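You operate a simulated robot arm through the tools that you are given. There is no shell and no other tool.

You are at the controls of a simulated robot arm. One attempt, no reset.

Task
Bend the batten on the drawing board through the four red rings.
Fine: Hook one of the four weights on the board at each ring; don't crack the batten.

The check looks at the end state, three seconds after you hand in, the way a careful person would. Anything else that was tipped, shoved, dropped, spilled or broken makes it a failure.

Robot
A 6-joint arm with a two-finger gripper, fixed in place. Base frame: the origin is on the floor under the middle of its stand, x ahead of it, y to its left, z up; the work surface is at about z = 952. Units: mm, degrees, N and s.
It reaches about 1637 mm from its shoulder. Its first joint turns from -166.0 to 166.0 degrees. Payload 3.43 kg.
Tool frame: the origin (TCP) lies between the finger pads and is the grasp point; the fingertips stand 20 mm ahead of it; z points along the fingers, y is the line along which they close. The gripper opens to 190 mm; its body begins 248 mm behind the TCP.
Orientation is that of the tool frame in the base frame, as a unit quaternion [x, y, z, w]. With the fingers straight down and closing along the base's y, the tool's x points along the base's -x, its y along +y and its z along -z.

Tools
- The arm moves only by the tool play_rows. Its argument "deltas" is a list of rows, each a list of 7 numbers: the turn, a rotation vector about the base's x, y, z in units of 6 degrees (1.0 is 6 degrees), then the shift along the base's x, y, z in units of 50 mm (1.0 is 50 mm), then the opening in per cent of the stroke, from 0 (shut) to 100 (fully open). In form: [[ax, ay, az, dx, dy, dz, grip], ...]. A call has 1 to 20 rows; each row shifts and turns the commanded pose from where the row before left it. A call with a number of a shift or a turn outside -1 to 1 is refused whole. A row lasts 0.2 s, in which the tool goes at most 50 mm and 8.6 degrees; a call with a longer step from one row to the next is refused whole, and so is a gripper value outside its range. Where a pose cannot be reached the arm comes as near as it can. A force on the tool above 90 N (or 10 N above the force at the start of the call, whichever is more), or a blocked arm, ends the call early, and 0.2 s more pass. Each finger travels about 45 mm/s and halts on what it meets, pressing with about 41 N; the grip force reading is that of the motor and also rises with nothing between the fingers. The clock runs only during rows and for 0.2 s after the last one: add rows that do not move to give the fingers time. It gives the time, the measured TCP pose, the force on the tool (base axes), the opening and the grip force at its end, in the units of the frame above (readings bear some noise), with the torque about the TCP (base axes, N m) and any sound that the robot's microphone picked up.
- Cameras (640 x 400 px; columns grow to the right, rows downward): "scene" is fixed at [219.3, -500.1, 1514.9]; the picture's right is [0.83, -0.56, 0.00], its down [-0.28, -0.41, -0.87] and it looks along [0.49, 0.72, -0.49] (base axes); focal length 316 px, centre (320, 200). "wrist" rides on the gripper at [70, -8, -288] in the tool frame; the picture's right is [0.12, 0.99, 0.00], its down [-0.96, 0.12, -0.25] and it looks along [-0.25, 0.03, 0.97] (tool axes); focal length 261 px, centre (320, 200). There is no depth. A picture from a camera that has moved, and an enlarged one, comes with that camera's place and axes in the base frame and with its lens.
- get_image(camera): a new picture of that camera. No time passes.
- slide_trunk(by): slides the trunk up (or, below 0, down) by that many mm; the arm rides with it, the base frame stays. It gives what a move gives, with no picture.
- close_up(camera, box): a new picture of the part [left, top, right, bottom] of that camera's present view, enlarged. No time passes.
- sign_off(): hands the job in; it is judged then, once.

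Nothing tells you positions but the pictures and the camera data. Unless the task says otherwise, let go and move clear before handing in.

The tools are called after "Request:" by a JSON object that holds its "method" and its "body". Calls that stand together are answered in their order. play_rows: Moves the arm, as the interface text tells. Its arguments: {"type":"object","properties":{"deltas":{"type":"array","items":{"type":"array","items":{"type":"number"}}}},"required":["deltas"]} The other tools are called the same way: slide_trunk (by) moves the trunk up or down; get_image (camera) takes a picture; close_up (camera, box) takes an enlarged picture of a part of a camera's view; sign_off () hands the job in.

At the start:

```text
time_s: 0.0
eef_pos: [657.2, 409.9, 1149.5]
tool_rot: [0.0, 1.0, -0.001, 0.0]
contact_force: [-0.2, 0.4, -0.4]
wrist_torque: [0.02, 0.0, -0.03]
grip_width: 189.9
finger_force: 0.0
trunk travel left (down, up): [-175.0, 65.0]
```

scene: 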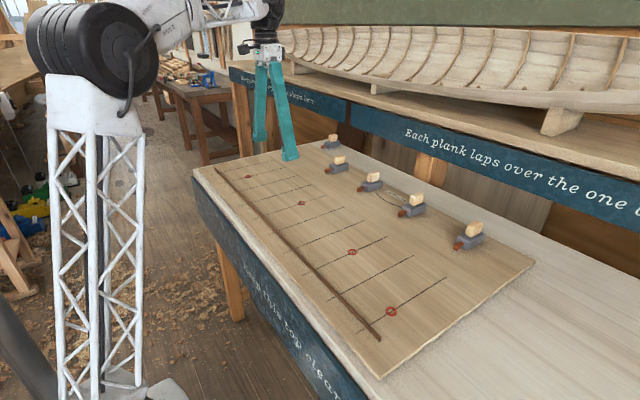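
wrist: 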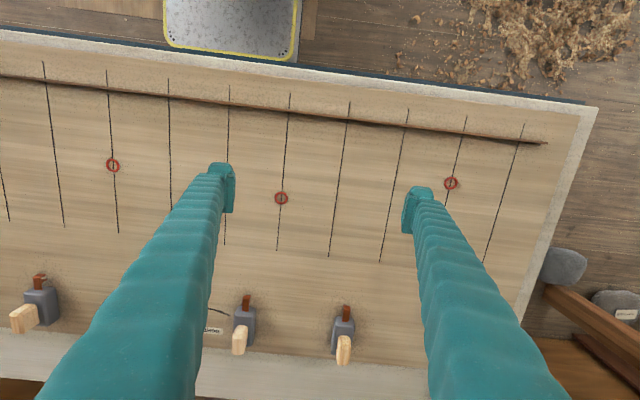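

I see a drawing board with a long thin batten near its front edge, four red rings beyond it, and five duck weights along the far side. I'll take enlarged pictures before I move anything.

Request:
{"method": "close_up", "body": {"camera": "scene", "box": [190, 120, 390, 245]}}

Request:
{"method": "close_up", "body": {"camera": "scene", "box": [340, 160, 540, 285]}}

Request:
{"method": "close_up", "body": {"camera": "scene", "box": [280, 230, 480, 355]}}

Request:
{"method": "close_up", "body": {"camera": "wrist", "box": [200, 260, 400, 385]}}

Request:
{"method": "close_up", "body": {"camera": "wrist", "box": [400, 80, 600, 205]}}

Request:
{"method": "close_up", "body": {"camera": "wrist", "box": [0, 230, 200, 355]}}

```text
3.20 times, centred on (290, 182) of scene
camera zoom: at [219.3, -500.1, 1514.9], right [0.83, -0.56, 0.0], down [-0.28, -0.41, -0.87], along [0.49, 0.72, -0.49], focal length 1012 px, centre (416, 256)
```

zoom: 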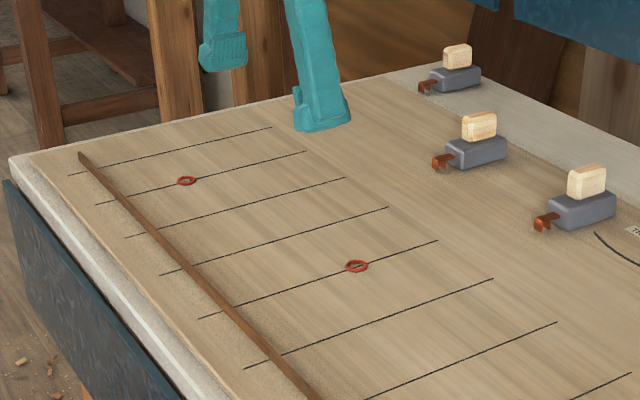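

```text
3.20 times, centred on (440, 222) of scene
camera zoom: at [219.3, -500.1, 1514.9], right [0.83, -0.56, 0.0], down [-0.28, -0.41, -0.87], along [0.49, 0.72, -0.49], focal length 1012 px, centre (-64, 128)
```

zoom: 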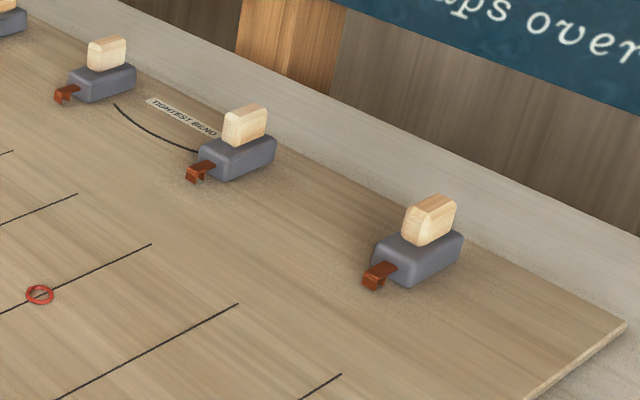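

```text
3.20 times, centred on (380, 292) of scene
camera zoom: at [219.3, -500.1, 1514.9], right [0.83, -0.56, 0.0], down [-0.28, -0.41, -0.87], along [0.49, 0.72, -0.49], focal length 1012 px, centre (128, -96)
```

zoom: 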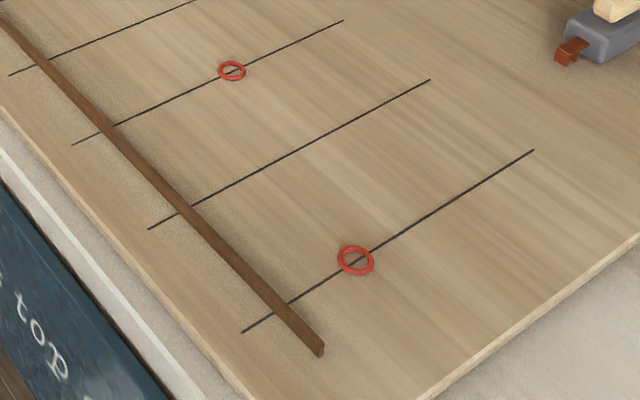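

```text
3.20 times, centred on (300, 322) of wrist
camera zoom: at [587.0, 400.8, 1436.4], right [-0.12, 0.99, 0.0], down [0.96, 0.12, 0.25], along [0.25, 0.03, -0.97], focal length 834 px, centre (384, -192)
```

zoom: 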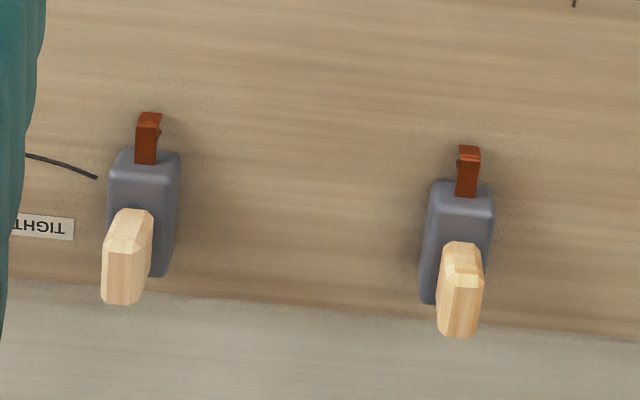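

```text
3.20 times, centred on (500, 142) of wrist
camera zoom: at [587.0, 400.8, 1436.4], right [-0.12, 0.99, 0.0], down [0.96, 0.12, 0.25], along [0.25, 0.03, -0.97], focal length 834 px, centre (-256, 384)
```

zoom: 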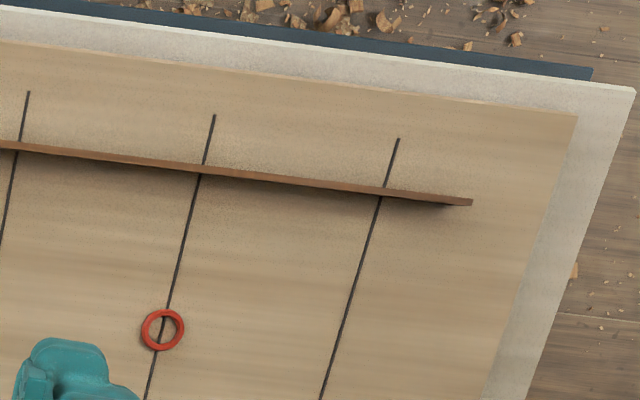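

```text
3.20 times, centred on (100, 292) of wrist
camera zoom: at [587.0, 400.8, 1436.4], right [-0.12, 0.99, 0.0], down [0.96, 0.12, 0.25], along [0.25, 0.03, -0.97], focal length 834 px, centre (1024, -96)
```

zoom: 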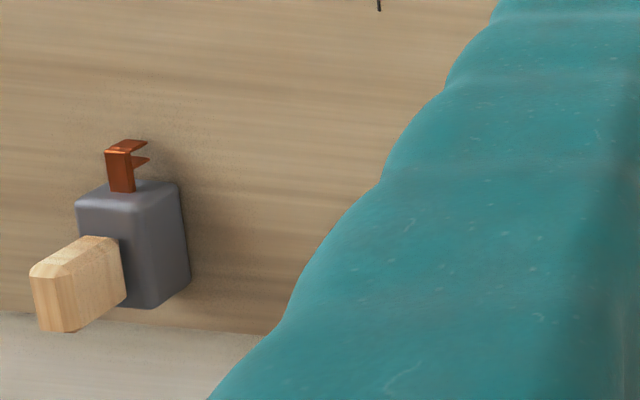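

The rings and hooks need a closer look, so I'm zooming in on the hook shape, the signs and the batten ends before I move.

Request:
{"method": "close_up", "body": {"camera": "scene", "box": [445, 210, 495, 260]}}

Request:
{"method": "close_up", "body": {"camera": "scene", "box": [390, 185, 440, 225]}}

Request:
{"method": "close_up", "body": {"camera": "wrist", "box": [5, 260, 75, 340]}}

Request:
{"method": "close_up", "body": {"camera": "scene", "box": [190, 180, 370, 400]}}

Request:
{"method": "close_up", "body": {"camera": "scene", "box": [310, 120, 430, 200]}}

Request:
{"method": "close_up", "body": {"camera": "scene", "box": [350, 310, 400, 350]}}

Request:
{"method": "close_up", "body": {"camera": "scene", "box": [380, 100, 640, 240]}}

```text
8.00 times, centred on (470, 235) of scene
camera zoom: at [219.3, -500.1, 1514.9], right [0.83, -0.56, 0.0], down [-0.28, -0.41, -0.87], along [0.49, 0.72, -0.49], focal length 2531 px, centre (-880, -80)
```

zoom: 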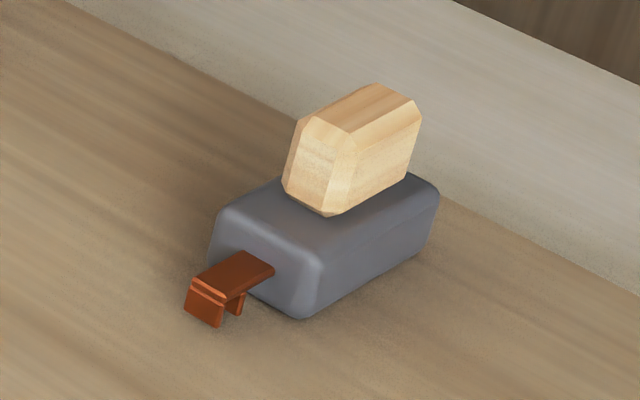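

```text
10.00 times, centred on (415, 205) of scene
camera zoom: at [219.3, -500.1, 1514.9], right [0.83, -0.56, 0.0], down [-0.28, -0.41, -0.87], along [0.49, 0.72, -0.49], focal length 3164 px, centre (-630, 150)
```

zoom: 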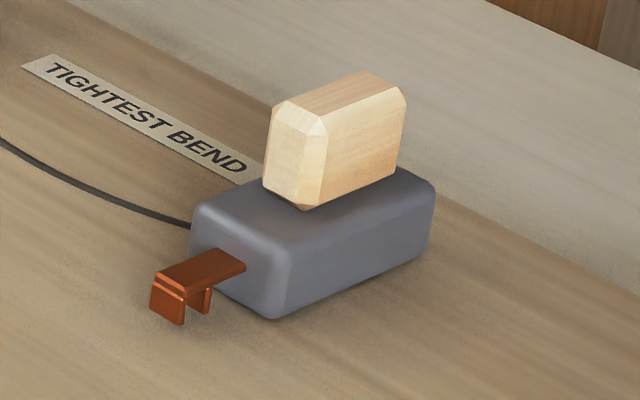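

```text
5.00 times, centred on (40, 300) of wrist
camera zoom: at [587.0, 400.8, 1436.4], right [-0.12, 0.99, 0.0], down [0.96, 0.12, 0.25], along [0.25, 0.03, -0.97], focal length 1303 px, centre (1720, -300)
```

zoom: 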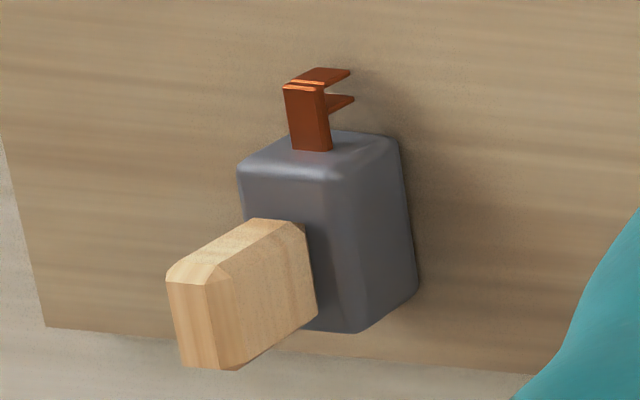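

```text
1.82 times, centred on (280, 290) of scene
camera zoom: at [219.3, -500.1, 1514.9], right [0.83, -0.56, 0.0], down [-0.28, -0.41, -0.87], along [0.49, 0.72, -0.49], focal length 575 px, centre (393, 36)
```

zoom: 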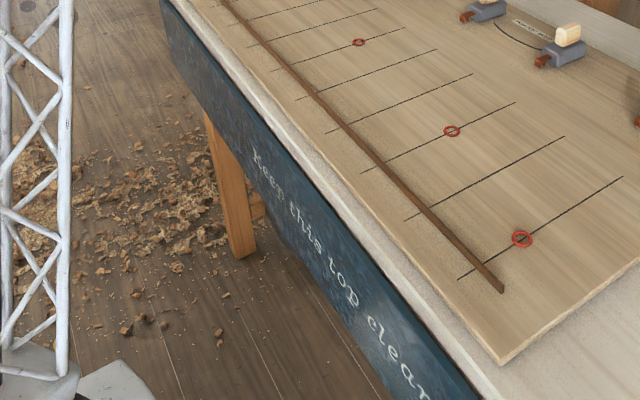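

```text
5.00 times, centred on (370, 160) of scene
camera zoom: at [219.3, -500.1, 1514.9], right [0.83, -0.56, 0.0], down [-0.28, -0.41, -0.87], along [0.49, 0.72, -0.49], focal length 1582 px, centre (70, 400)
```

zoom: 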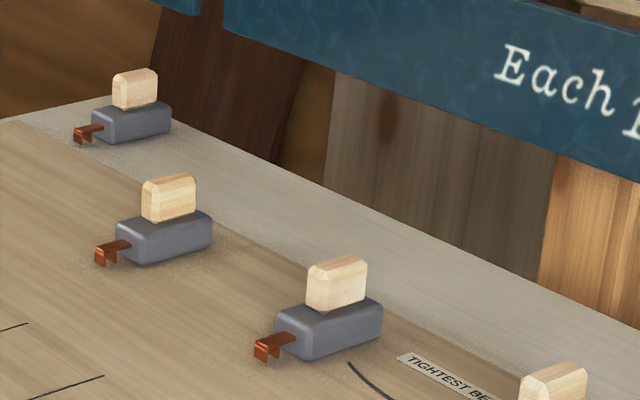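

```text
10.00 times, centred on (375, 330) of scene
camera zoom: at [219.3, -500.1, 1514.9], right [0.83, -0.56, 0.0], down [-0.28, -0.41, -0.87], along [0.49, 0.72, -0.49], focal length 3164 px, centre (-230, -1100)
```

zoom: 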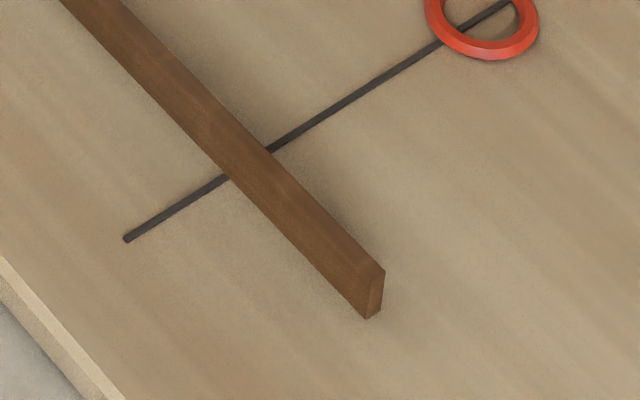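

```text
2.46 times, centred on (510, 170) of scene
camera zoom: at [219.3, -500.1, 1514.9], right [0.83, -0.56, 0.0], down [-0.28, -0.41, -0.87], along [0.49, 0.72, -0.49], focal length 779 px, centre (-148, 274)
```

zoom: 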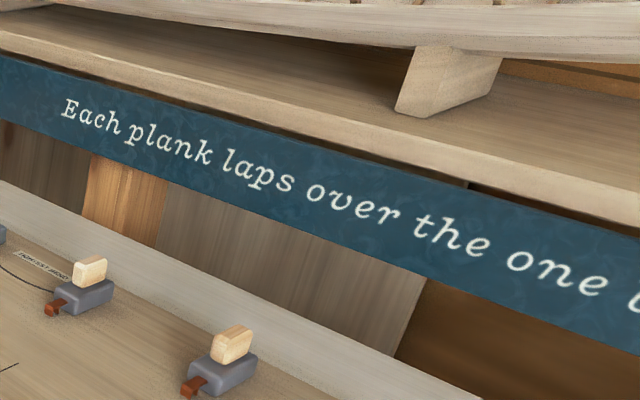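

The four weights on the board sit near x≈980, at y≈-125, 67, 280 and 490, with hooks pointing toward me. The fifth weight is off the board, so I'll leave it alone. The rings are near (645,658), (713,344), (688,28) and (627,-181), and the batten lies along x≈555. I'll move above the weight at y≈280 to measure it.

Request:
{"method": "play_rows", "body": {"deltas": [[0, 0, 0, 0.8, -0.4, 0, 40], [0, 0, 0, 0.8, -0.4, 0, 40], [0, 0, 0, 0.8, -0.4, 0, 40], [0, 0, 0, 0.8, -0.4, 0, 40], [0, 0, 0, 0.8, -0.4, 0, 40], [0, 0, 0, 0.8, -0.4, 0, 40], [0, 0, 0, 0.8, -0.1, 0, 40], [0, 0, 0, 0.5, 0, 0, 40], [0, 0, 0, 0, 0, 0, 40]]}}

Request:
{"method": "get_image", "body": {"camera": "wrist"}}

Request:
{"method": "get_image", "body": {"camera": "scene"}}

```text
time_s: 2.0
eef_pos: [961.4, 284.7, 1147.4]
tool_rot: [0.0, 1.0, 0.0, 0.0]
contact_force: [0.5, 0.8, -1.4]
wrist_torque: [-0.03, 0.13, 0.0]
grip_width: 75.8
finger_force: 0.1
trunk travel left (down, up): [-175.0, 65.0]
```

```text
taken
camera wrist: at [892.0, 275.0, 1434.5], right [-0.12, 0.99, 0.0], down [0.96, 0.12, 0.25], along [0.25, 0.03, -0.97], focal length 261 px, centre (320, 200)
```

wrist: 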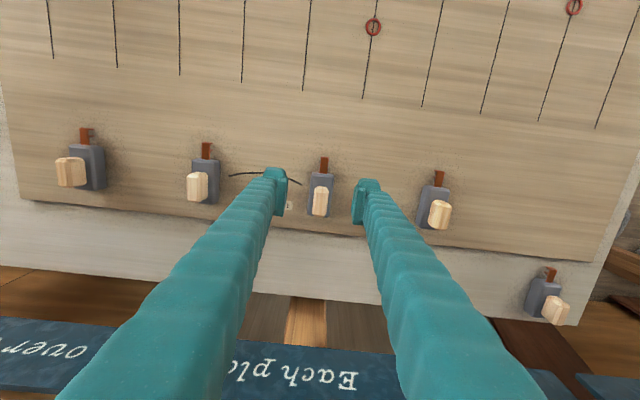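

```text
taken
```

scene: 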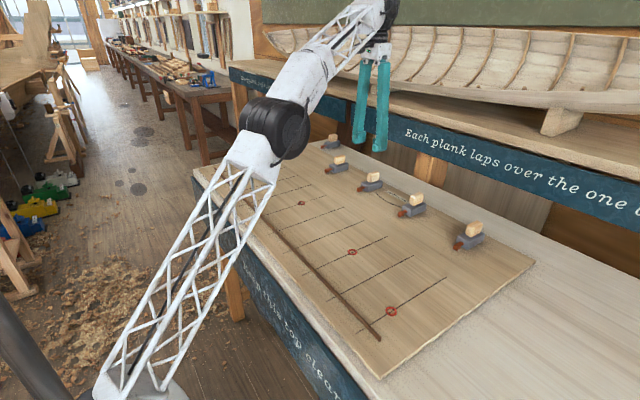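

Request:
{"method": "close_up", "body": {"camera": "wrist", "box": [285, 145, 355, 225]}}

Request:
{"method": "close_up", "body": {"camera": "wrist", "box": [170, 120, 410, 270]}}

Request:
{"method": "close_up", "body": {"camera": "wrist", "box": [400, 150, 480, 240]}}

Request:
{"method": "close_up", "body": {"camera": "wrist", "box": [170, 130, 250, 220]}}

Request:
{"method": "close_up", "body": {"camera": "wrist", "box": [40, 115, 120, 205]}}

```text
5.00 times, centred on (320, 185) of wrist
camera zoom: at [892.0, 275.0, 1434.5], right [-0.12, 0.99, 0.0], down [0.96, 0.12, 0.25], along [0.25, 0.03, -0.97], focal length 1303 px, centre (320, 275)
```

zoom: 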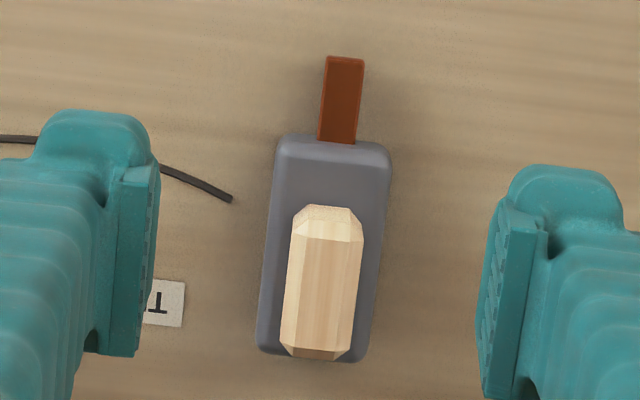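

```text
2.67 times, centred on (290, 195) of wrist
camera zoom: at [892.0, 275.0, 1434.5], right [-0.12, 0.99, 0.0], down [0.96, 0.12, 0.25], along [0.25, 0.03, -0.97], focal length 695 px, centre (400, 213)
```

zoom: 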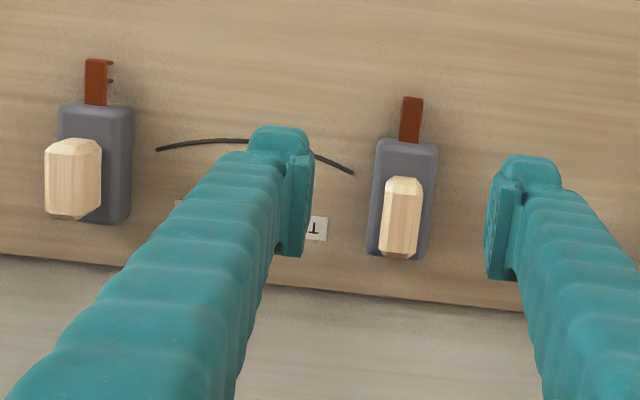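

```text
4.44 times, centred on (440, 195) of wrist
camera zoom: at [892.0, 275.0, 1434.5], right [-0.12, 0.99, 0.0], down [0.96, 0.12, 0.25], along [0.25, 0.03, -0.97], focal length 1158 px, centre (-213, 222)
```

zoom: 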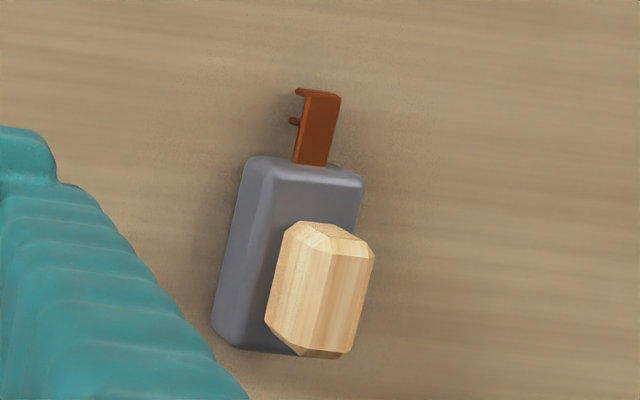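

```text
4.44 times, centred on (210, 175) of wrist
camera zoom: at [892.0, 275.0, 1434.5], right [-0.12, 0.99, 0.0], down [0.96, 0.12, 0.25], along [0.25, 0.03, -0.97], focal length 1158 px, centre (809, 311)
```

zoom: 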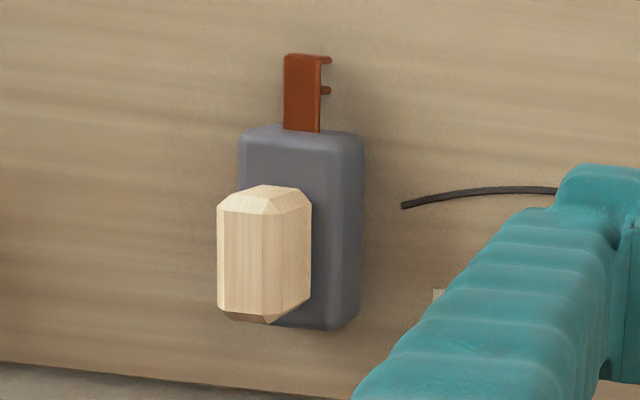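

```text
4.44 times, centred on (80, 160) of wrist
camera zoom: at [892.0, 275.0, 1434.5], right [-0.12, 0.99, 0.0], down [0.96, 0.12, 0.25], along [0.25, 0.03, -0.97], focal length 1158 px, centre (1387, 378)
```

zoom: 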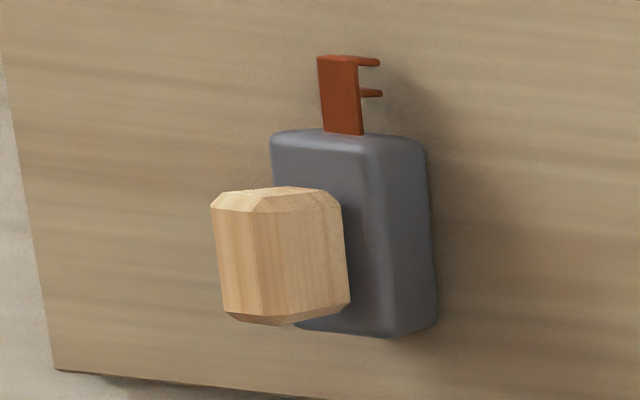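

The hook is an inverted U with two prongs and about a 9 mm slot, set some 65 mm in front of the handle. The handle of the weight at y≈290 is centred near (1004,291), with its top near z≈1015. I'll move over it and come part way down, then check the alignment.

Request:
{"method": "play_rows", "body": {"deltas": [[0, 0, 0, 0.42, 0.06, 0, 32], [0, 0, 0, 0.42, 0.06, -0.3, 32], [0, 0, 0, 0, 0, -0.8, 32], [0, 0, 0, 0, 0, -0.65, 32], [0, 0, 0, 0, 0, 0, 32]]}}

Request:
{"method": "get_image", "body": {"camera": "wrist"}}

Request:
{"method": "close_up", "body": {"camera": "wrist", "box": [250, 110, 390, 230]}}

Request:
{"method": "close_up", "body": {"camera": "scene", "box": [330, 130, 430, 210]}}

```text
time_s: 3.2
eef_pos: [990.1, 287.4, 1049.3]
tool_rot: [0.0, 1.0, -0.001, 0.0]
contact_force: [-0.5, -0.3, 0.1]
wrist_torque: [0.01, -0.04, -0.02]
grip_width: 60.9
finger_force: 0.1
out of reach, approached as far as the arm can: row 1, 2
trunk travel left (down, up): [-175.0, 65.0]
```

```text
taken
camera wrist: at [920.4, 277.4, 1335.6], right [-0.12, 0.99, 0.0], down [0.96, 0.12, 0.25], along [0.25, 0.03, -0.97], focal length 261 px, centre (320, 200)
```

wrist: 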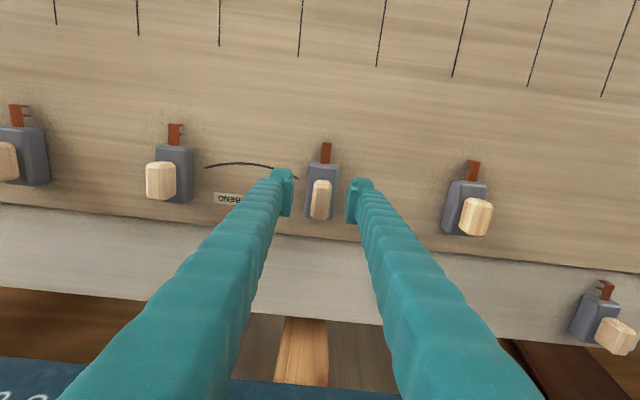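

```text
3.33 times, centred on (320, 170) of wrist
camera zoom: at [920.4, 277.4, 1335.6], right [-0.12, 0.99, 0.0], down [0.96, 0.12, 0.25], along [0.25, 0.03, -0.97], focal length 869 px, centre (320, 300)
```

zoom: 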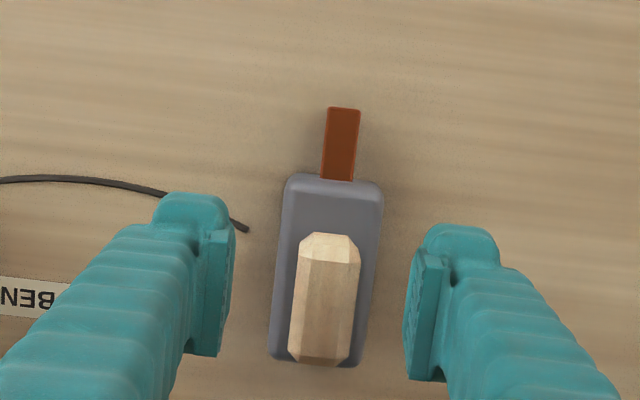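

```text
5.00 times, centred on (380, 170) of scene
camera zoom: at [219.3, -500.1, 1514.9], right [0.83, -0.56, 0.0], down [-0.28, -0.41, -0.87], along [0.49, 0.72, -0.49], focal length 1582 px, centre (20, 350)
```

zoom: 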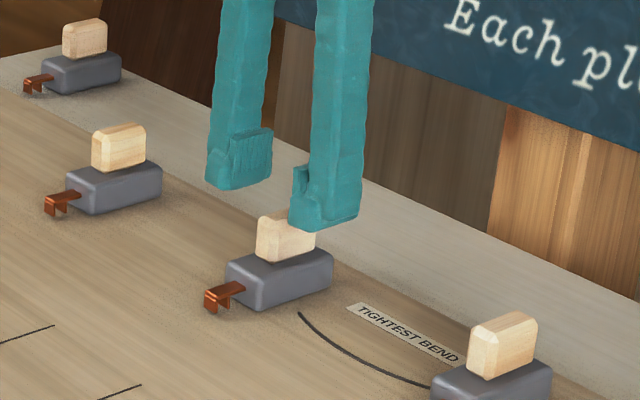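

The far weights are near the edge of reach with the tool held high, so I'll raise the trunk to gain some. Then I'll re-aim at the handle.

Request:
{"method": "slide_trunk", "body": {"by": 65}}

Request:
{"method": "play_rows", "body": {"deltas": [[0, 0, 0, 0.26, 0.06, -0.6, 32], [0, 0, 0, 0, 0, -0.6, 32], [0, 0, 0, 0, 0, 0, 32]]}}

Request:
{"method": "close_up", "body": {"camera": "wrist", "box": [250, 110, 390, 230]}}

Request:
{"method": "close_up", "body": {"camera": "scene", "box": [330, 130, 430, 210]}}

```text
time_s: 4.2
eef_pos: [989.2, 286.0, 1113.6]
tool_rot: [0.0, 1.0, -0.001, 0.0]
contact_force: [-0.4, -0.4, 0.7]
wrist_torque: [-0.01, 0.0, 0.04]
grip_width: 60.7
finger_force: 0.0
trunk travel left (down, up): [-240.0, 0.0]
```

```text
time_s: 5.0
eef_pos: [1002.7, 289.8, 1053.9]
tool_rot: [0.001, 1.0, 0.0, 0.0]
contact_force: [-0.3, -0.3, 0.1]
wrist_torque: [0.02, 0.0, -0.01]
grip_width: 60.9
finger_force: 0.1
trunk travel left (down, up): [-240.0, 0.0]
```

```text
3.33 times, centred on (320, 170) of wrist
camera zoom: at [933.4, 280.6, 1341.0], right [-0.12, 0.99, 0.0], down [0.96, 0.12, 0.25], along [0.25, 0.03, -0.97], focal length 869 px, centre (320, 300)
```

zoom: 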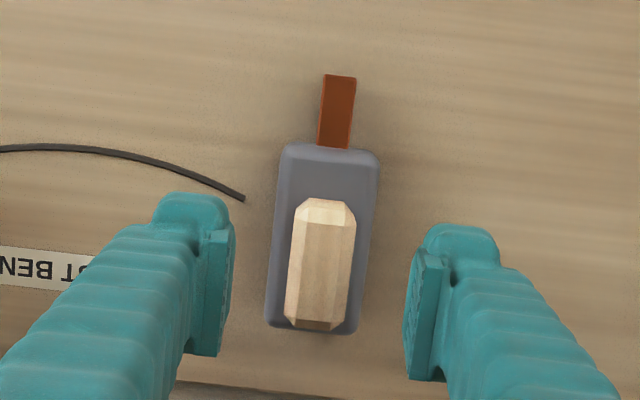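

```text
5.00 times, centred on (380, 170) of scene
camera zoom: at [219.3, -500.1, 1514.9], right [0.83, -0.56, 0.0], down [-0.28, -0.41, -0.87], along [0.49, 0.72, -0.49], focal length 1582 px, centre (20, 350)
```

zoom: 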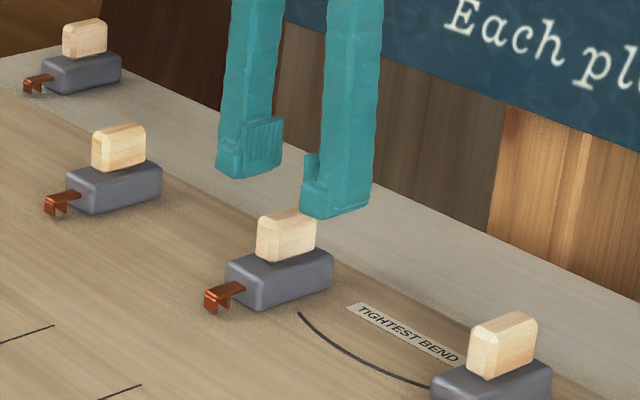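

The fingers straddle the handle with TCP at (1003,290). I'll go down to z≈1010, close on the handle, and check the grip before lifting.

Request:
{"method": "play_rows", "body": {"deltas": [[0, 0, 0, 0, 0, -0.5, 32], [0, 0, 0, 0, 0, -0.38, 32], [0, 0, 0, 0, 0, 0, 32], [0, 0, 0, 0, 0, 0, 0], [0, 0, 0, 0, 0, 0, 0], [0, 0, 0, 0, 0, 0, 0], [0, 0, 0, 0, 0, 0, 0], [0, 0, 0, 0, 0, 0, 0]]}}

Request:
{"method": "close_up", "body": {"camera": "wrist", "box": [250, 80, 390, 200]}}

Request:
{"method": "close_up", "body": {"camera": "scene", "box": [330, 130, 430, 210]}}

```text
time_s: 6.8
eef_pos: [1003.0, 290.6, 1010.3]
tool_rot: [0.001, 1.0, 0.001, 0.0]
contact_force: [-0.3, 0.7, 0.8]
wrist_torque: [0.02, -0.04, -0.01]
grip_width: 23.1
finger_force: 41.6
trunk travel left (down, up): [-240.0, 0.0]
```

```text
3.33 times, centred on (320, 140) of wrist
camera zoom: at [933.6, 280.5, 1296.9], right [-0.12, 0.99, 0.0], down [0.96, 0.12, 0.25], along [0.25, 0.03, -0.97], focal length 869 px, centre (320, 400)
```

zoom: 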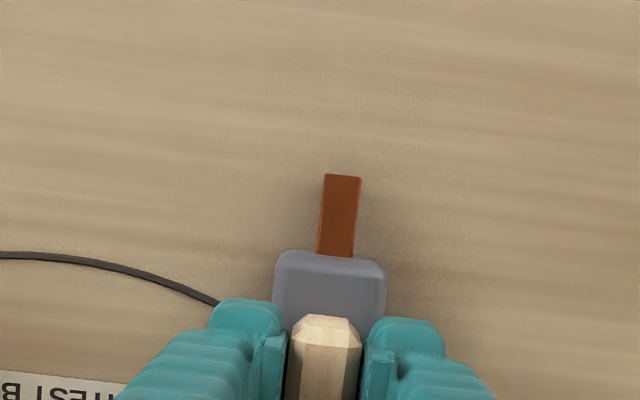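

```text
5.00 times, centred on (380, 170) of scene
camera zoom: at [219.3, -500.1, 1514.9], right [0.83, -0.56, 0.0], down [-0.28, -0.41, -0.87], along [0.49, 0.72, -0.49], focal length 1582 px, centre (20, 350)
```

zoom: 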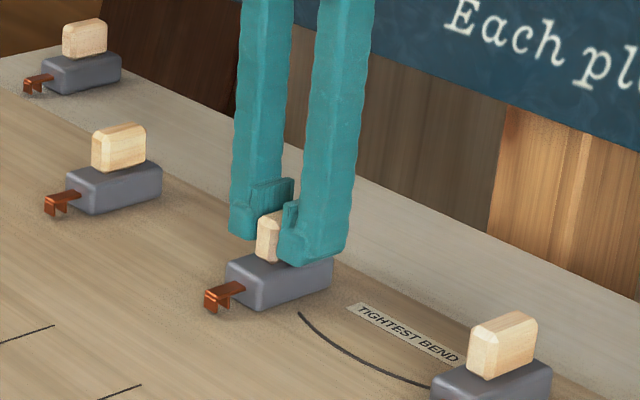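

The grip is firm at 23 mm and about 42 N. I'll lift a little to test the hold.

Request:
{"method": "play_rows", "body": {"deltas": [[0, 0, 0, 0, 0, 0.2, 0], [0, 0, 0, 0, 0, 0.5, 0], [0, 0, 0, 0, 0, 0.5, 0], [0, 0, 0, 0, 0, 0, 0]]}}

Request:
{"method": "close_up", "body": {"camera": "wrist", "box": [250, 80, 390, 200]}}

Request:
{"method": "close_up", "body": {"camera": "scene", "box": [330, 130, 430, 210]}}

```text
time_s: 7.8
eef_pos: [1003.3, 290.4, 1070.8]
tool_rot: [0.0, 1.0, 0.001, 0.0]
contact_force: [0.9, -0.1, -6.8]
wrist_torque: [-0.01, -0.03, -0.05]
grip_width: 22.8
finger_force: 41.2
trunk travel left (down, up): [-240.0, 0.0]
```

```text
3.33 times, centred on (320, 140) of wrist
camera zoom: at [933.6, 280.4, 1357.1], right [-0.12, 0.99, 0.0], down [0.96, 0.12, 0.25], along [0.25, 0.03, -0.97], focal length 869 px, centre (320, 400)
```

zoom: 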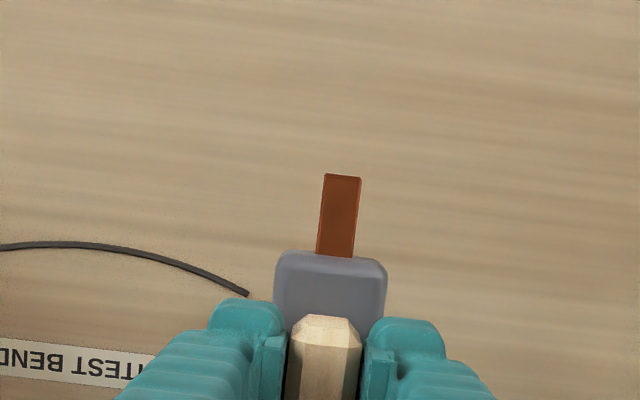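

```text
5.00 times, centred on (380, 170) of scene
camera zoom: at [219.3, -500.1, 1514.9], right [0.83, -0.56, 0.0], down [-0.28, -0.41, -0.87], along [0.49, 0.72, -0.49], focal length 1582 px, centre (20, 350)
```

zoom: 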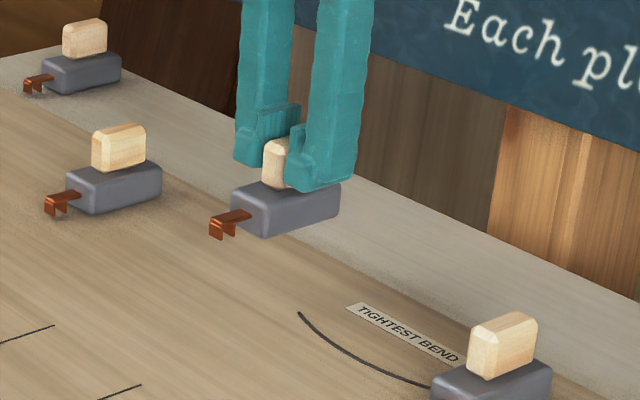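

The weight is held level and weighs about 0.7 kg. Its hook slot is about 64 mm in front of TCP. The "TIGHTEST BEND" arc has a radius of roughly 165 mm, far tighter than the curve through the rings. I'll carry this weight to just above the batten on the line of the second ring, y≈344.

Request:
{"method": "play_rows", "body": {"deltas": [[0, 0, 0, -0.5, 0.1, 0, 0], [0, 0, 0, -0.9, 0.14, 0, 0], [0, 0, 0, -0.9, 0.14, 0, 0], [0, 0, 0, -0.9, 0.14, 0, 0], [0, 0, 0, -0.9, 0.14, 0, 0], [0, 0, 0, -0.9, 0.14, 0, 0], [0, 0, 0, -0.9, 0.14, 0, 0], [0, 0, 0, -0.9, 0.1, 0, 0], [0, 0, 0, -0.8, 0.06, 0, 0], [0, 0, 0, 0, 0, 0, 0], [0, 0, 0, 0, 0, -0.4, 0], [0, 0, 0, 0, 0, 0, 0]]}}

Request:
{"method": "get_image", "body": {"camera": "wrist"}}

Request:
{"method": "close_up", "body": {"camera": "wrist", "box": [250, 80, 390, 200]}}

Request:
{"method": "get_image", "body": {"camera": "scene"}}

```text
time_s: 10.4
eef_pos: [622.0, 345.6, 1048.8]
tool_rot: [0.001, 1.0, 0.0, -0.001]
contact_force: [-0.3, -1.1, -7.9]
wrist_torque: [0.0, 0.0, -0.01]
grip_width: 23.2
finger_force: 40.9
trunk travel left (down, up): [-240.0, 0.0]
```

```text
taken
camera wrist: at [552.7, 335.9, 1336.6], right [-0.12, 0.99, 0.0], down [0.96, 0.12, 0.25], along [0.25, 0.03, -0.97], focal length 261 px, centre (320, 200)
```

wrist: 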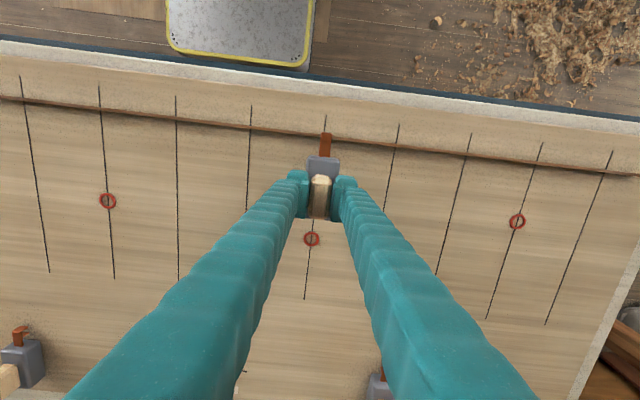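

```text
3.33 times, centred on (320, 140) of wrist
camera zoom: at [552.7, 335.9, 1336.6], right [-0.12, 0.99, 0.0], down [0.96, 0.12, 0.25], along [0.25, 0.03, -0.97], focal length 869 px, centre (320, 400)
```

zoom: 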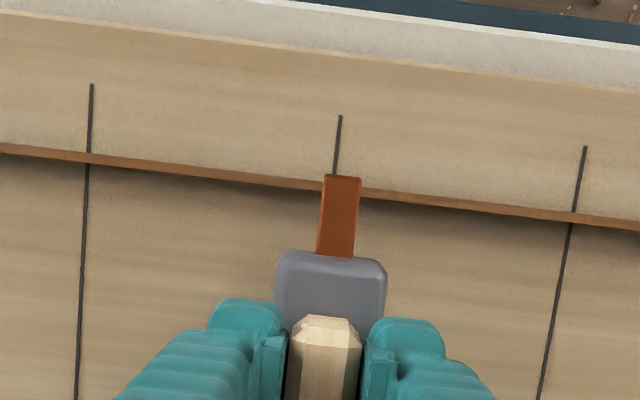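

```text
taken
```

scene: 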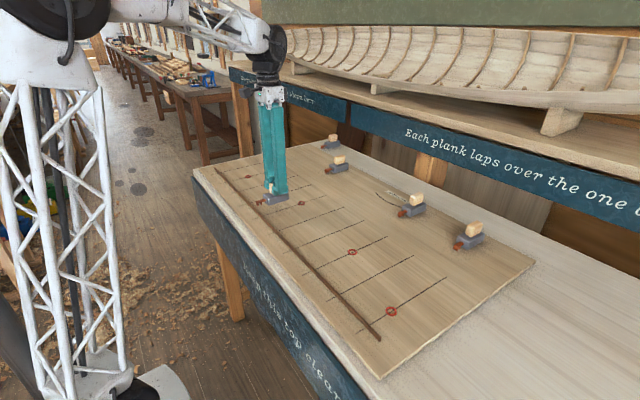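

Request:
{"method": "close_up", "body": {"camera": "scene", "box": [240, 175, 300, 215]}}

Request:
{"method": "close_up", "body": {"camera": "wrist", "box": [300, 110, 350, 160]}}

```text
10.00 times, centred on (270, 195) of scene
camera zoom: at [219.3, -500.1, 1514.9], right [0.83, -0.56, 0.0], down [-0.28, -0.41, -0.87], along [0.49, 0.72, -0.49], focal length 3164 px, centre (820, 250)
```

zoom: 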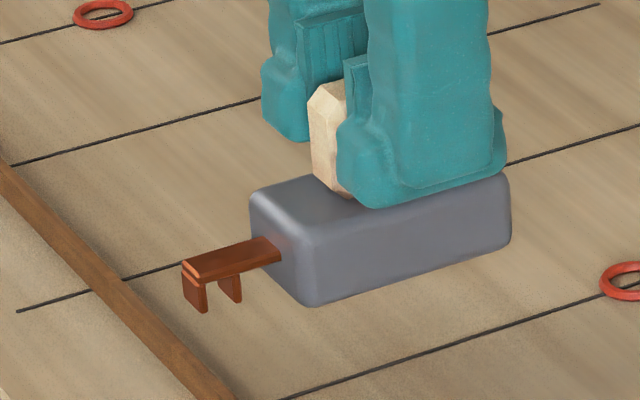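

```text
8.00 times, centred on (325, 135) of wrist
camera zoom: at [552.7, 335.9, 1336.6], right [-0.12, 0.99, 0.0], down [0.96, 0.12, 0.25], along [0.25, 0.03, -0.97], focal length 2085 px, centre (280, 720)
```

zoom: 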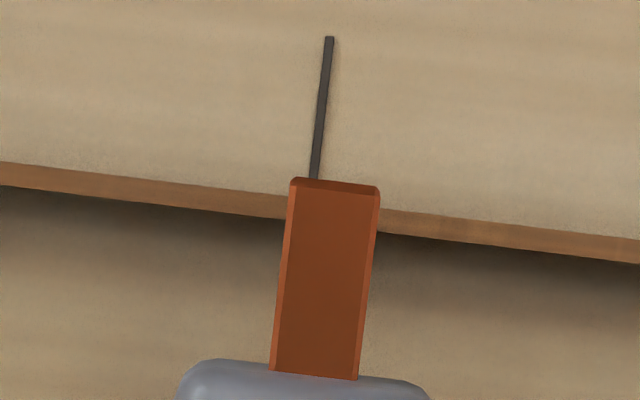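

The slot is about 2 mm too far out compared with the batten. I'll shift back by that much and lower to just above the batten, then check again.

Request:
{"method": "play_rows", "body": {"deltas": [[0, 0, 0, -0.045, 0, -0.25, 0], [0, 0, 0, 0, 0, -0.25, 0], [0, 0, 0, 0, 0, -0.06, 0], [0, 0, 0, 0, 0, 0, 0]]}}

Request:
{"method": "close_up", "body": {"camera": "scene", "box": [240, 175, 300, 215]}}

Request:
{"method": "close_up", "body": {"camera": "wrist", "box": [300, 110, 350, 160]}}

```text
time_s: 11.4
eef_pos: [620.1, 345.6, 1021.3]
tool_rot: [0.0, 1.0, 0.0, 0.0]
contact_force: [0.0, 0.0, -6.4]
wrist_torque: [0.02, 0.0, 0.04]
grip_width: 22.9
finger_force: 40.9
trunk travel left (down, up): [-240.0, 0.0]
```

```text
10.00 times, centred on (270, 195) of scene
camera zoom: at [219.3, -500.1, 1514.9], right [0.83, -0.56, 0.0], down [-0.28, -0.41, -0.87], along [0.49, 0.72, -0.49], focal length 3164 px, centre (820, 250)
```

zoom: 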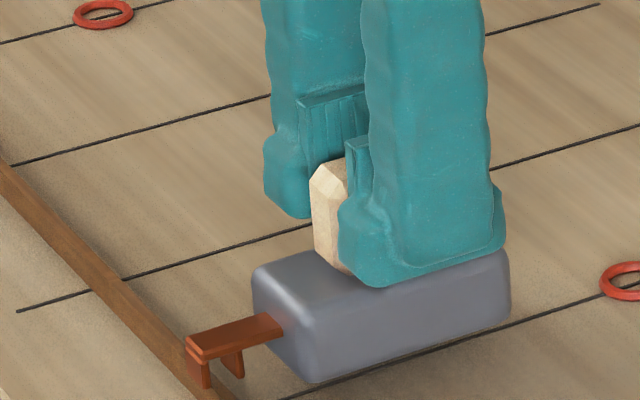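

```text
8.00 times, centred on (325, 135) of wrist
camera zoom: at [550.7, 335.7, 1308.5], right [-0.12, 0.99, 0.0], down [0.96, 0.12, 0.25], along [0.25, 0.03, -0.97], focal length 2085 px, centre (280, 720)
```

zoom: 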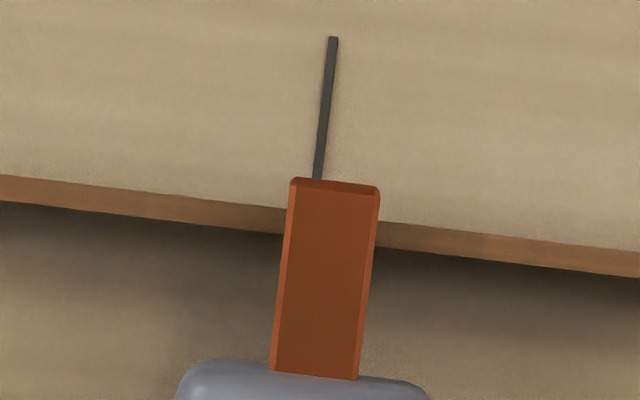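

The batten now lines up with the slot, about 8 mm behind the hook tip. I'll lower the last 10 mm to hook it.

Request:
{"method": "play_rows", "body": {"deltas": [[0, 0, 0, 0, 0, -0.06, 0], [0, 0, 0, 0, 0, -0.06, 0], [0, 0, 0, 0, 0, -0.06, 0], [0, 0, 0, 0, 0, 0, 0]]}}

Request:
{"method": "close_up", "body": {"camera": "scene", "box": [240, 175, 300, 215]}}

Request:
{"method": "close_up", "body": {"camera": "wrist", "box": [300, 110, 350, 160]}}

```text
time_s: 12.4
eef_pos: [619.7, 345.3, 1012.1]
tool_rot: [0.0, 1.0, 0.0, 0.001]
contact_force: [0.9, -0.3, -7.4]
wrist_torque: [0.04, 0.0, 0.02]
grip_width: 22.9
finger_force: 40.6
trunk travel left (down, up): [-240.0, 0.0]
```

```text
10.00 times, centred on (270, 195) of scene
camera zoom: at [219.3, -500.1, 1514.9], right [0.83, -0.56, 0.0], down [-0.28, -0.41, -0.87], along [0.49, 0.72, -0.49], focal length 3164 px, centre (820, 250)
```

zoom: 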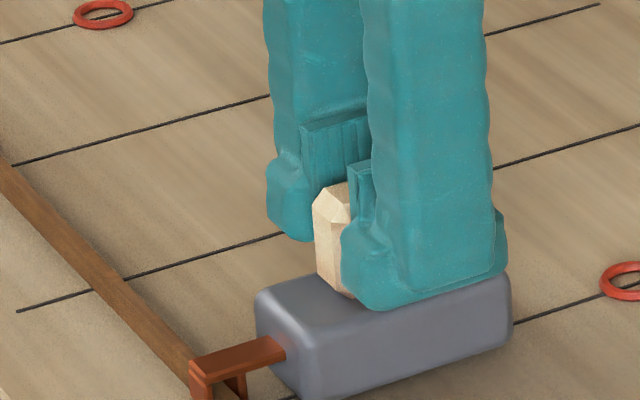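

```text
8.00 times, centred on (325, 135) of wrist
camera zoom: at [550.9, 335.7, 1299.5], right [-0.12, 0.99, 0.0], down [0.96, 0.12, 0.25], along [0.25, 0.03, -0.97], focal length 2085 px, centre (280, 720)
```

zoom: 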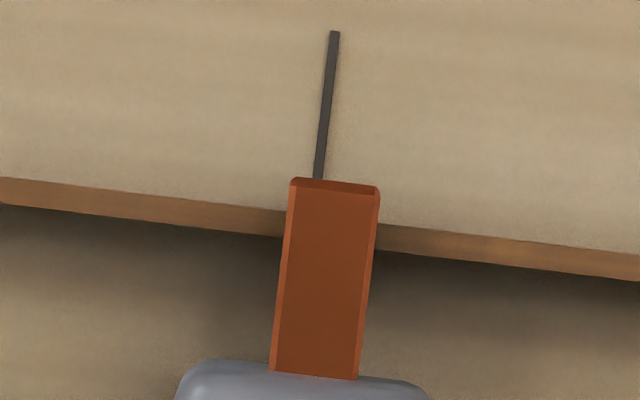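

Request:
{"method": "close_up", "body": {"camera": "scene", "box": [245, 190, 285, 215]}}

```text
16.00 times, centred on (265, 202) of scene
camera zoom: at [219.3, -500.1, 1514.9], right [0.83, -0.56, 0.0], down [-0.28, -0.41, -0.87], along [0.49, 0.72, -0.49], focal length 5062 px, centre (1200, 160)
```

zoom: 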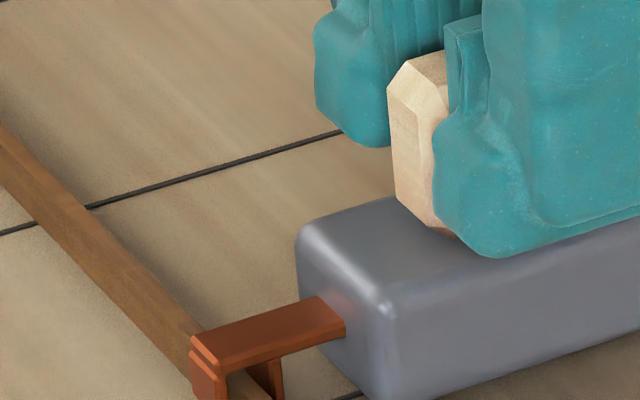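

The batten is now between the prongs. I'll drag it smoothly in +x toward the second ring, about 150 mm at 40 mm/s.

Request:
{"method": "play_rows", "body": {"deltas": [[0, 0, 0, 0.06, 0, 0, 0], [0, 0, 0, 0.12, 0, 0, 0], [0, 0, 0, 0.16, 0, 0, 0], [0, 0, 0, 0.16, 0, 0, 0], [0, 0, 0, 0.16, 0, 0, 0], [0, 0, 0, 0.16, 0, 0, 0], [0, 0, 0, 0.16, 0, 0, 0], [0, 0, 0, 0.16, 0, 0, 0], [0, 0, 0, 0.16, 0, 0, 0], [0, 0, 0, 0.16, 0, 0, 0], [0, 0, 0, 0, 0, 0, 0]]}}

Request:
{"method": "get_image", "body": {"camera": "wrist"}}

Request:
{"method": "get_image", "body": {"camera": "scene"}}

```text
time_s: 14.8
eef_pos: [694.1, 345.1, 1012.5]
tool_rot: [0.001, 1.0, 0.0, -0.001]
contact_force: [0.9, -1.0, -7.4]
wrist_torque: [0.0, -0.02, 0.01]
grip_width: 23.1
finger_force: 40.7
trunk travel left (down, up): [-240.0, 0.0]
```

```text
taken
camera wrist: at [624.5, 335.5, 1299.7], right [-0.12, 0.99, 0.0], down [0.96, 0.12, 0.25], along [0.25, 0.03, -0.97], focal length 261 px, centre (320, 200)
```

wrist: 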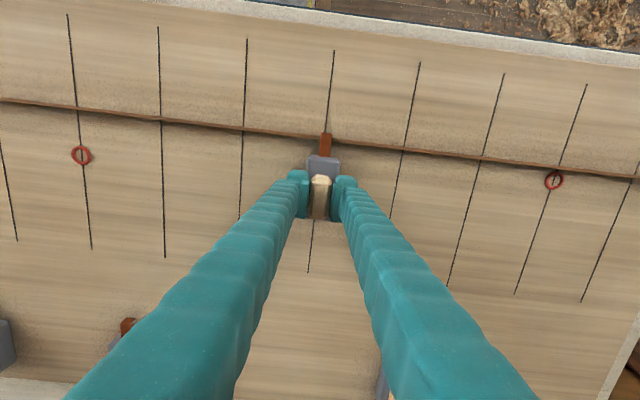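

```text
taken
```

scene: 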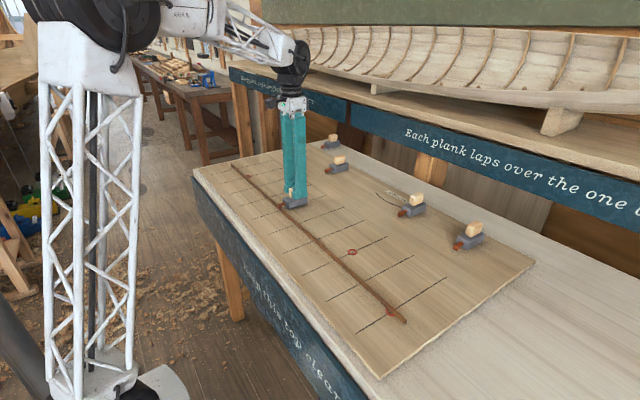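

The batten follows and stays almost straight. I'll continue to the ring.

Request:
{"method": "play_rows", "body": {"deltas": [[0, 0, 0, 0.08, 0, 0, 0], [0, 0, 0, 0.16, 0, 0, 0], [0, 0, 0, 0.16, 0, 0, 0], [0, 0, 0, 0.16, 0, 0, 0], [0, 0, 0, 0.16, 0, 0, 0], [0, 0, 0, 0.16, 0, 0, 0], [0, 0, 0, 0.16, 0, 0, 0], [0, 0, 0, 0.16, 0, 0, 0], [0, 0, 0, 0.16, 0, 0, 0], [0, 0, 0, 0.16, 0, 0, 0], [0, 0, 0, 0, 0, 0, 0]]}}

Request:
{"method": "get_image", "body": {"camera": "wrist"}}

Request:
{"method": "close_up", "body": {"camera": "wrist", "box": [290, 100, 360, 160]}}

Request:
{"method": "close_up", "body": {"camera": "scene", "box": [270, 180, 330, 225]}}

```text
time_s: 17.2
eef_pos: [770.3, 344.6, 1011.7]
tool_rot: [0.0, 1.0, 0.001, 0.0]
contact_force: [-0.1, -0.1, -6.7]
wrist_torque: [0.04, -0.04, 0.0]
grip_width: 22.9
finger_force: 40.6
trunk travel left (down, up): [-240.0, 0.0]
```

```text
taken
camera wrist: at [700.4, 335.7, 1299.6], right [-0.12, 0.99, 0.0], down [0.96, 0.12, 0.25], along [0.25, 0.03, -0.97], focal length 261 px, centre (320, 200)
```

wrist: 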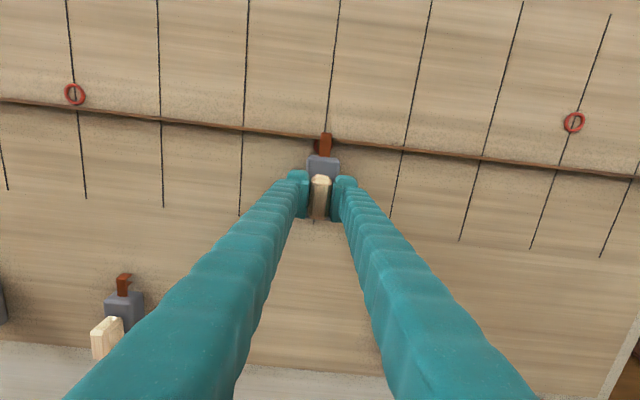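

```text
6.67 times, centred on (325, 130) of wrist
camera zoom: at [700.4, 335.7, 1299.6], right [-0.12, 0.99, 0.0], down [0.96, 0.12, 0.25], along [0.25, 0.03, -0.97], focal length 1738 px, centre (287, 667)
```

zoom: 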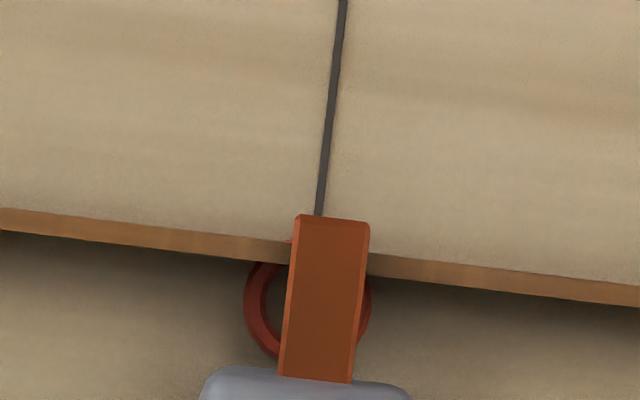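

```text
8.89 times, centred on (300, 202) of scene
camera zoom: at [219.3, -500.1, 1514.9], right [0.83, -0.56, 0.0], down [-0.28, -0.41, -0.87], along [0.49, 0.72, -0.49], focal length 2812 px, centre (498, 178)
```

zoom: 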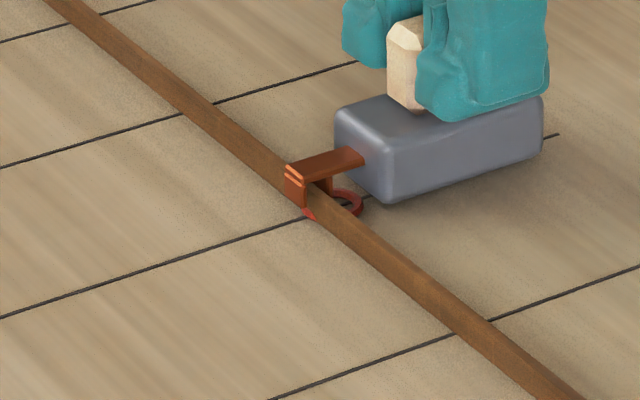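

The ring centre shows about 9 mm further in +x, roughly at (715,342). I'll make that last adjustment, set the weight down and check.

Request:
{"method": "play_rows", "body": {"deltas": [[0, 0, 0, 0.06, -0.02, 0, 0], [0, 0, 0, 0.06, -0.02, 0, 0], [0, 0, 0, 0.055, -0.01, 0, 0], [0, 0, 0, 0, 0, -0.03, 0], [0, 0, 0, 0, 0, 0, 0]]}}

Request:
{"method": "close_up", "body": {"camera": "wrist", "box": [290, 100, 360, 160]}}

Request:
{"method": "close_up", "body": {"camera": "scene", "box": [270, 180, 330, 225]}}

```text
time_s: 18.4
eef_pos: [778.0, 342.0, 1011.1]
tool_rot: [0.0, 1.0, 0.0, 0.001]
contact_force: [-0.1, -0.8, -7.6]
wrist_torque: [-0.03, -0.01, -0.01]
grip_width: 23.0
finger_force: 40.8
trunk travel left (down, up): [-240.0, 0.0]
```

```text
6.67 times, centred on (325, 130) of wrist
camera zoom: at [709.3, 333.0, 1298.4], right [-0.12, 0.99, 0.0], down [0.96, 0.12, 0.25], along [0.25, 0.03, -0.97], focal length 1738 px, centre (287, 667)
```

zoom: 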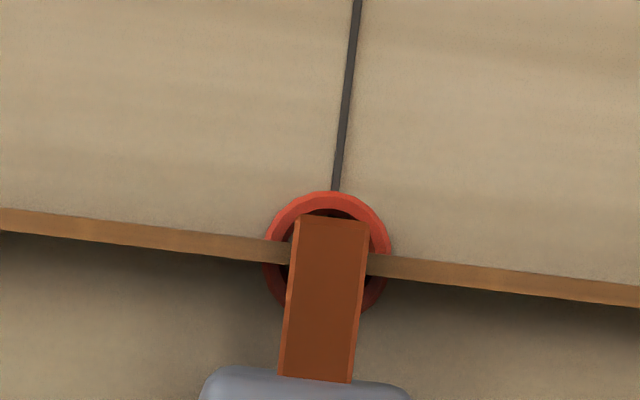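

```text
8.89 times, centred on (300, 202) of scene
camera zoom: at [219.3, -500.1, 1514.9], right [0.83, -0.56, 0.0], down [-0.28, -0.41, -0.87], along [0.49, 0.72, -0.49], focal length 2812 px, centre (498, 178)
```

zoom: 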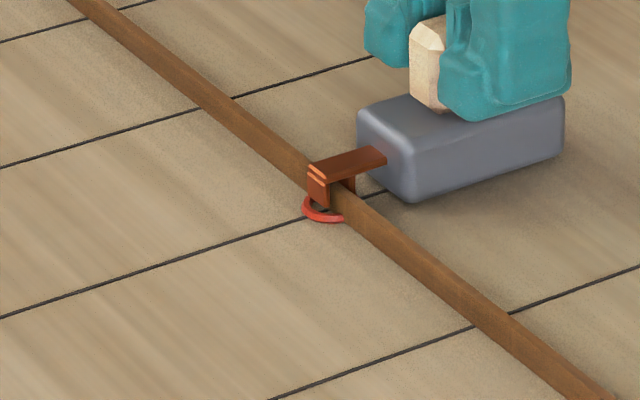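

The batten crosses the centre of the second ring. I'll set the weight fully down and open the fingers slowly.

Request:
{"method": "play_rows", "body": {"deltas": [[0, 0, 0, 0, 0, -0.03, 0], [0, 0, 0, 0, 0, 0, 0]]}}

```text
time_s: 19.0
eef_pos: [777.9, 341.3, 1011.0]
tool_rot: [0.0, 1.0, 0.0, 0.0]
contact_force: [-0.4, -0.2, -6.4]
wrist_torque: [-0.01, 0.05, 0.02]
grip_width: 23.0
finger_force: 41.7
trunk travel left (down, up): [-240.0, 0.0]
```

Request:
{"method": "play_rows", "body": {"deltas": [[0, 0, 0, 0, 0, -0.03, 0], [0, 0, 0, 0, 0, 0, 0]]}}

```text
time_s: 19.6
eef_pos: [777.7, 342.5, 1010.4]
tool_rot: [0.0, 1.0, 0.0, 0.001]
contact_force: [1.7, -0.3, 12.6]
wrist_torque: [-0.02, 0.66, 0.01]
grip_width: 22.9
finger_force: 40.5
trunk travel left (down, up): [-240.0, 0.0]
```

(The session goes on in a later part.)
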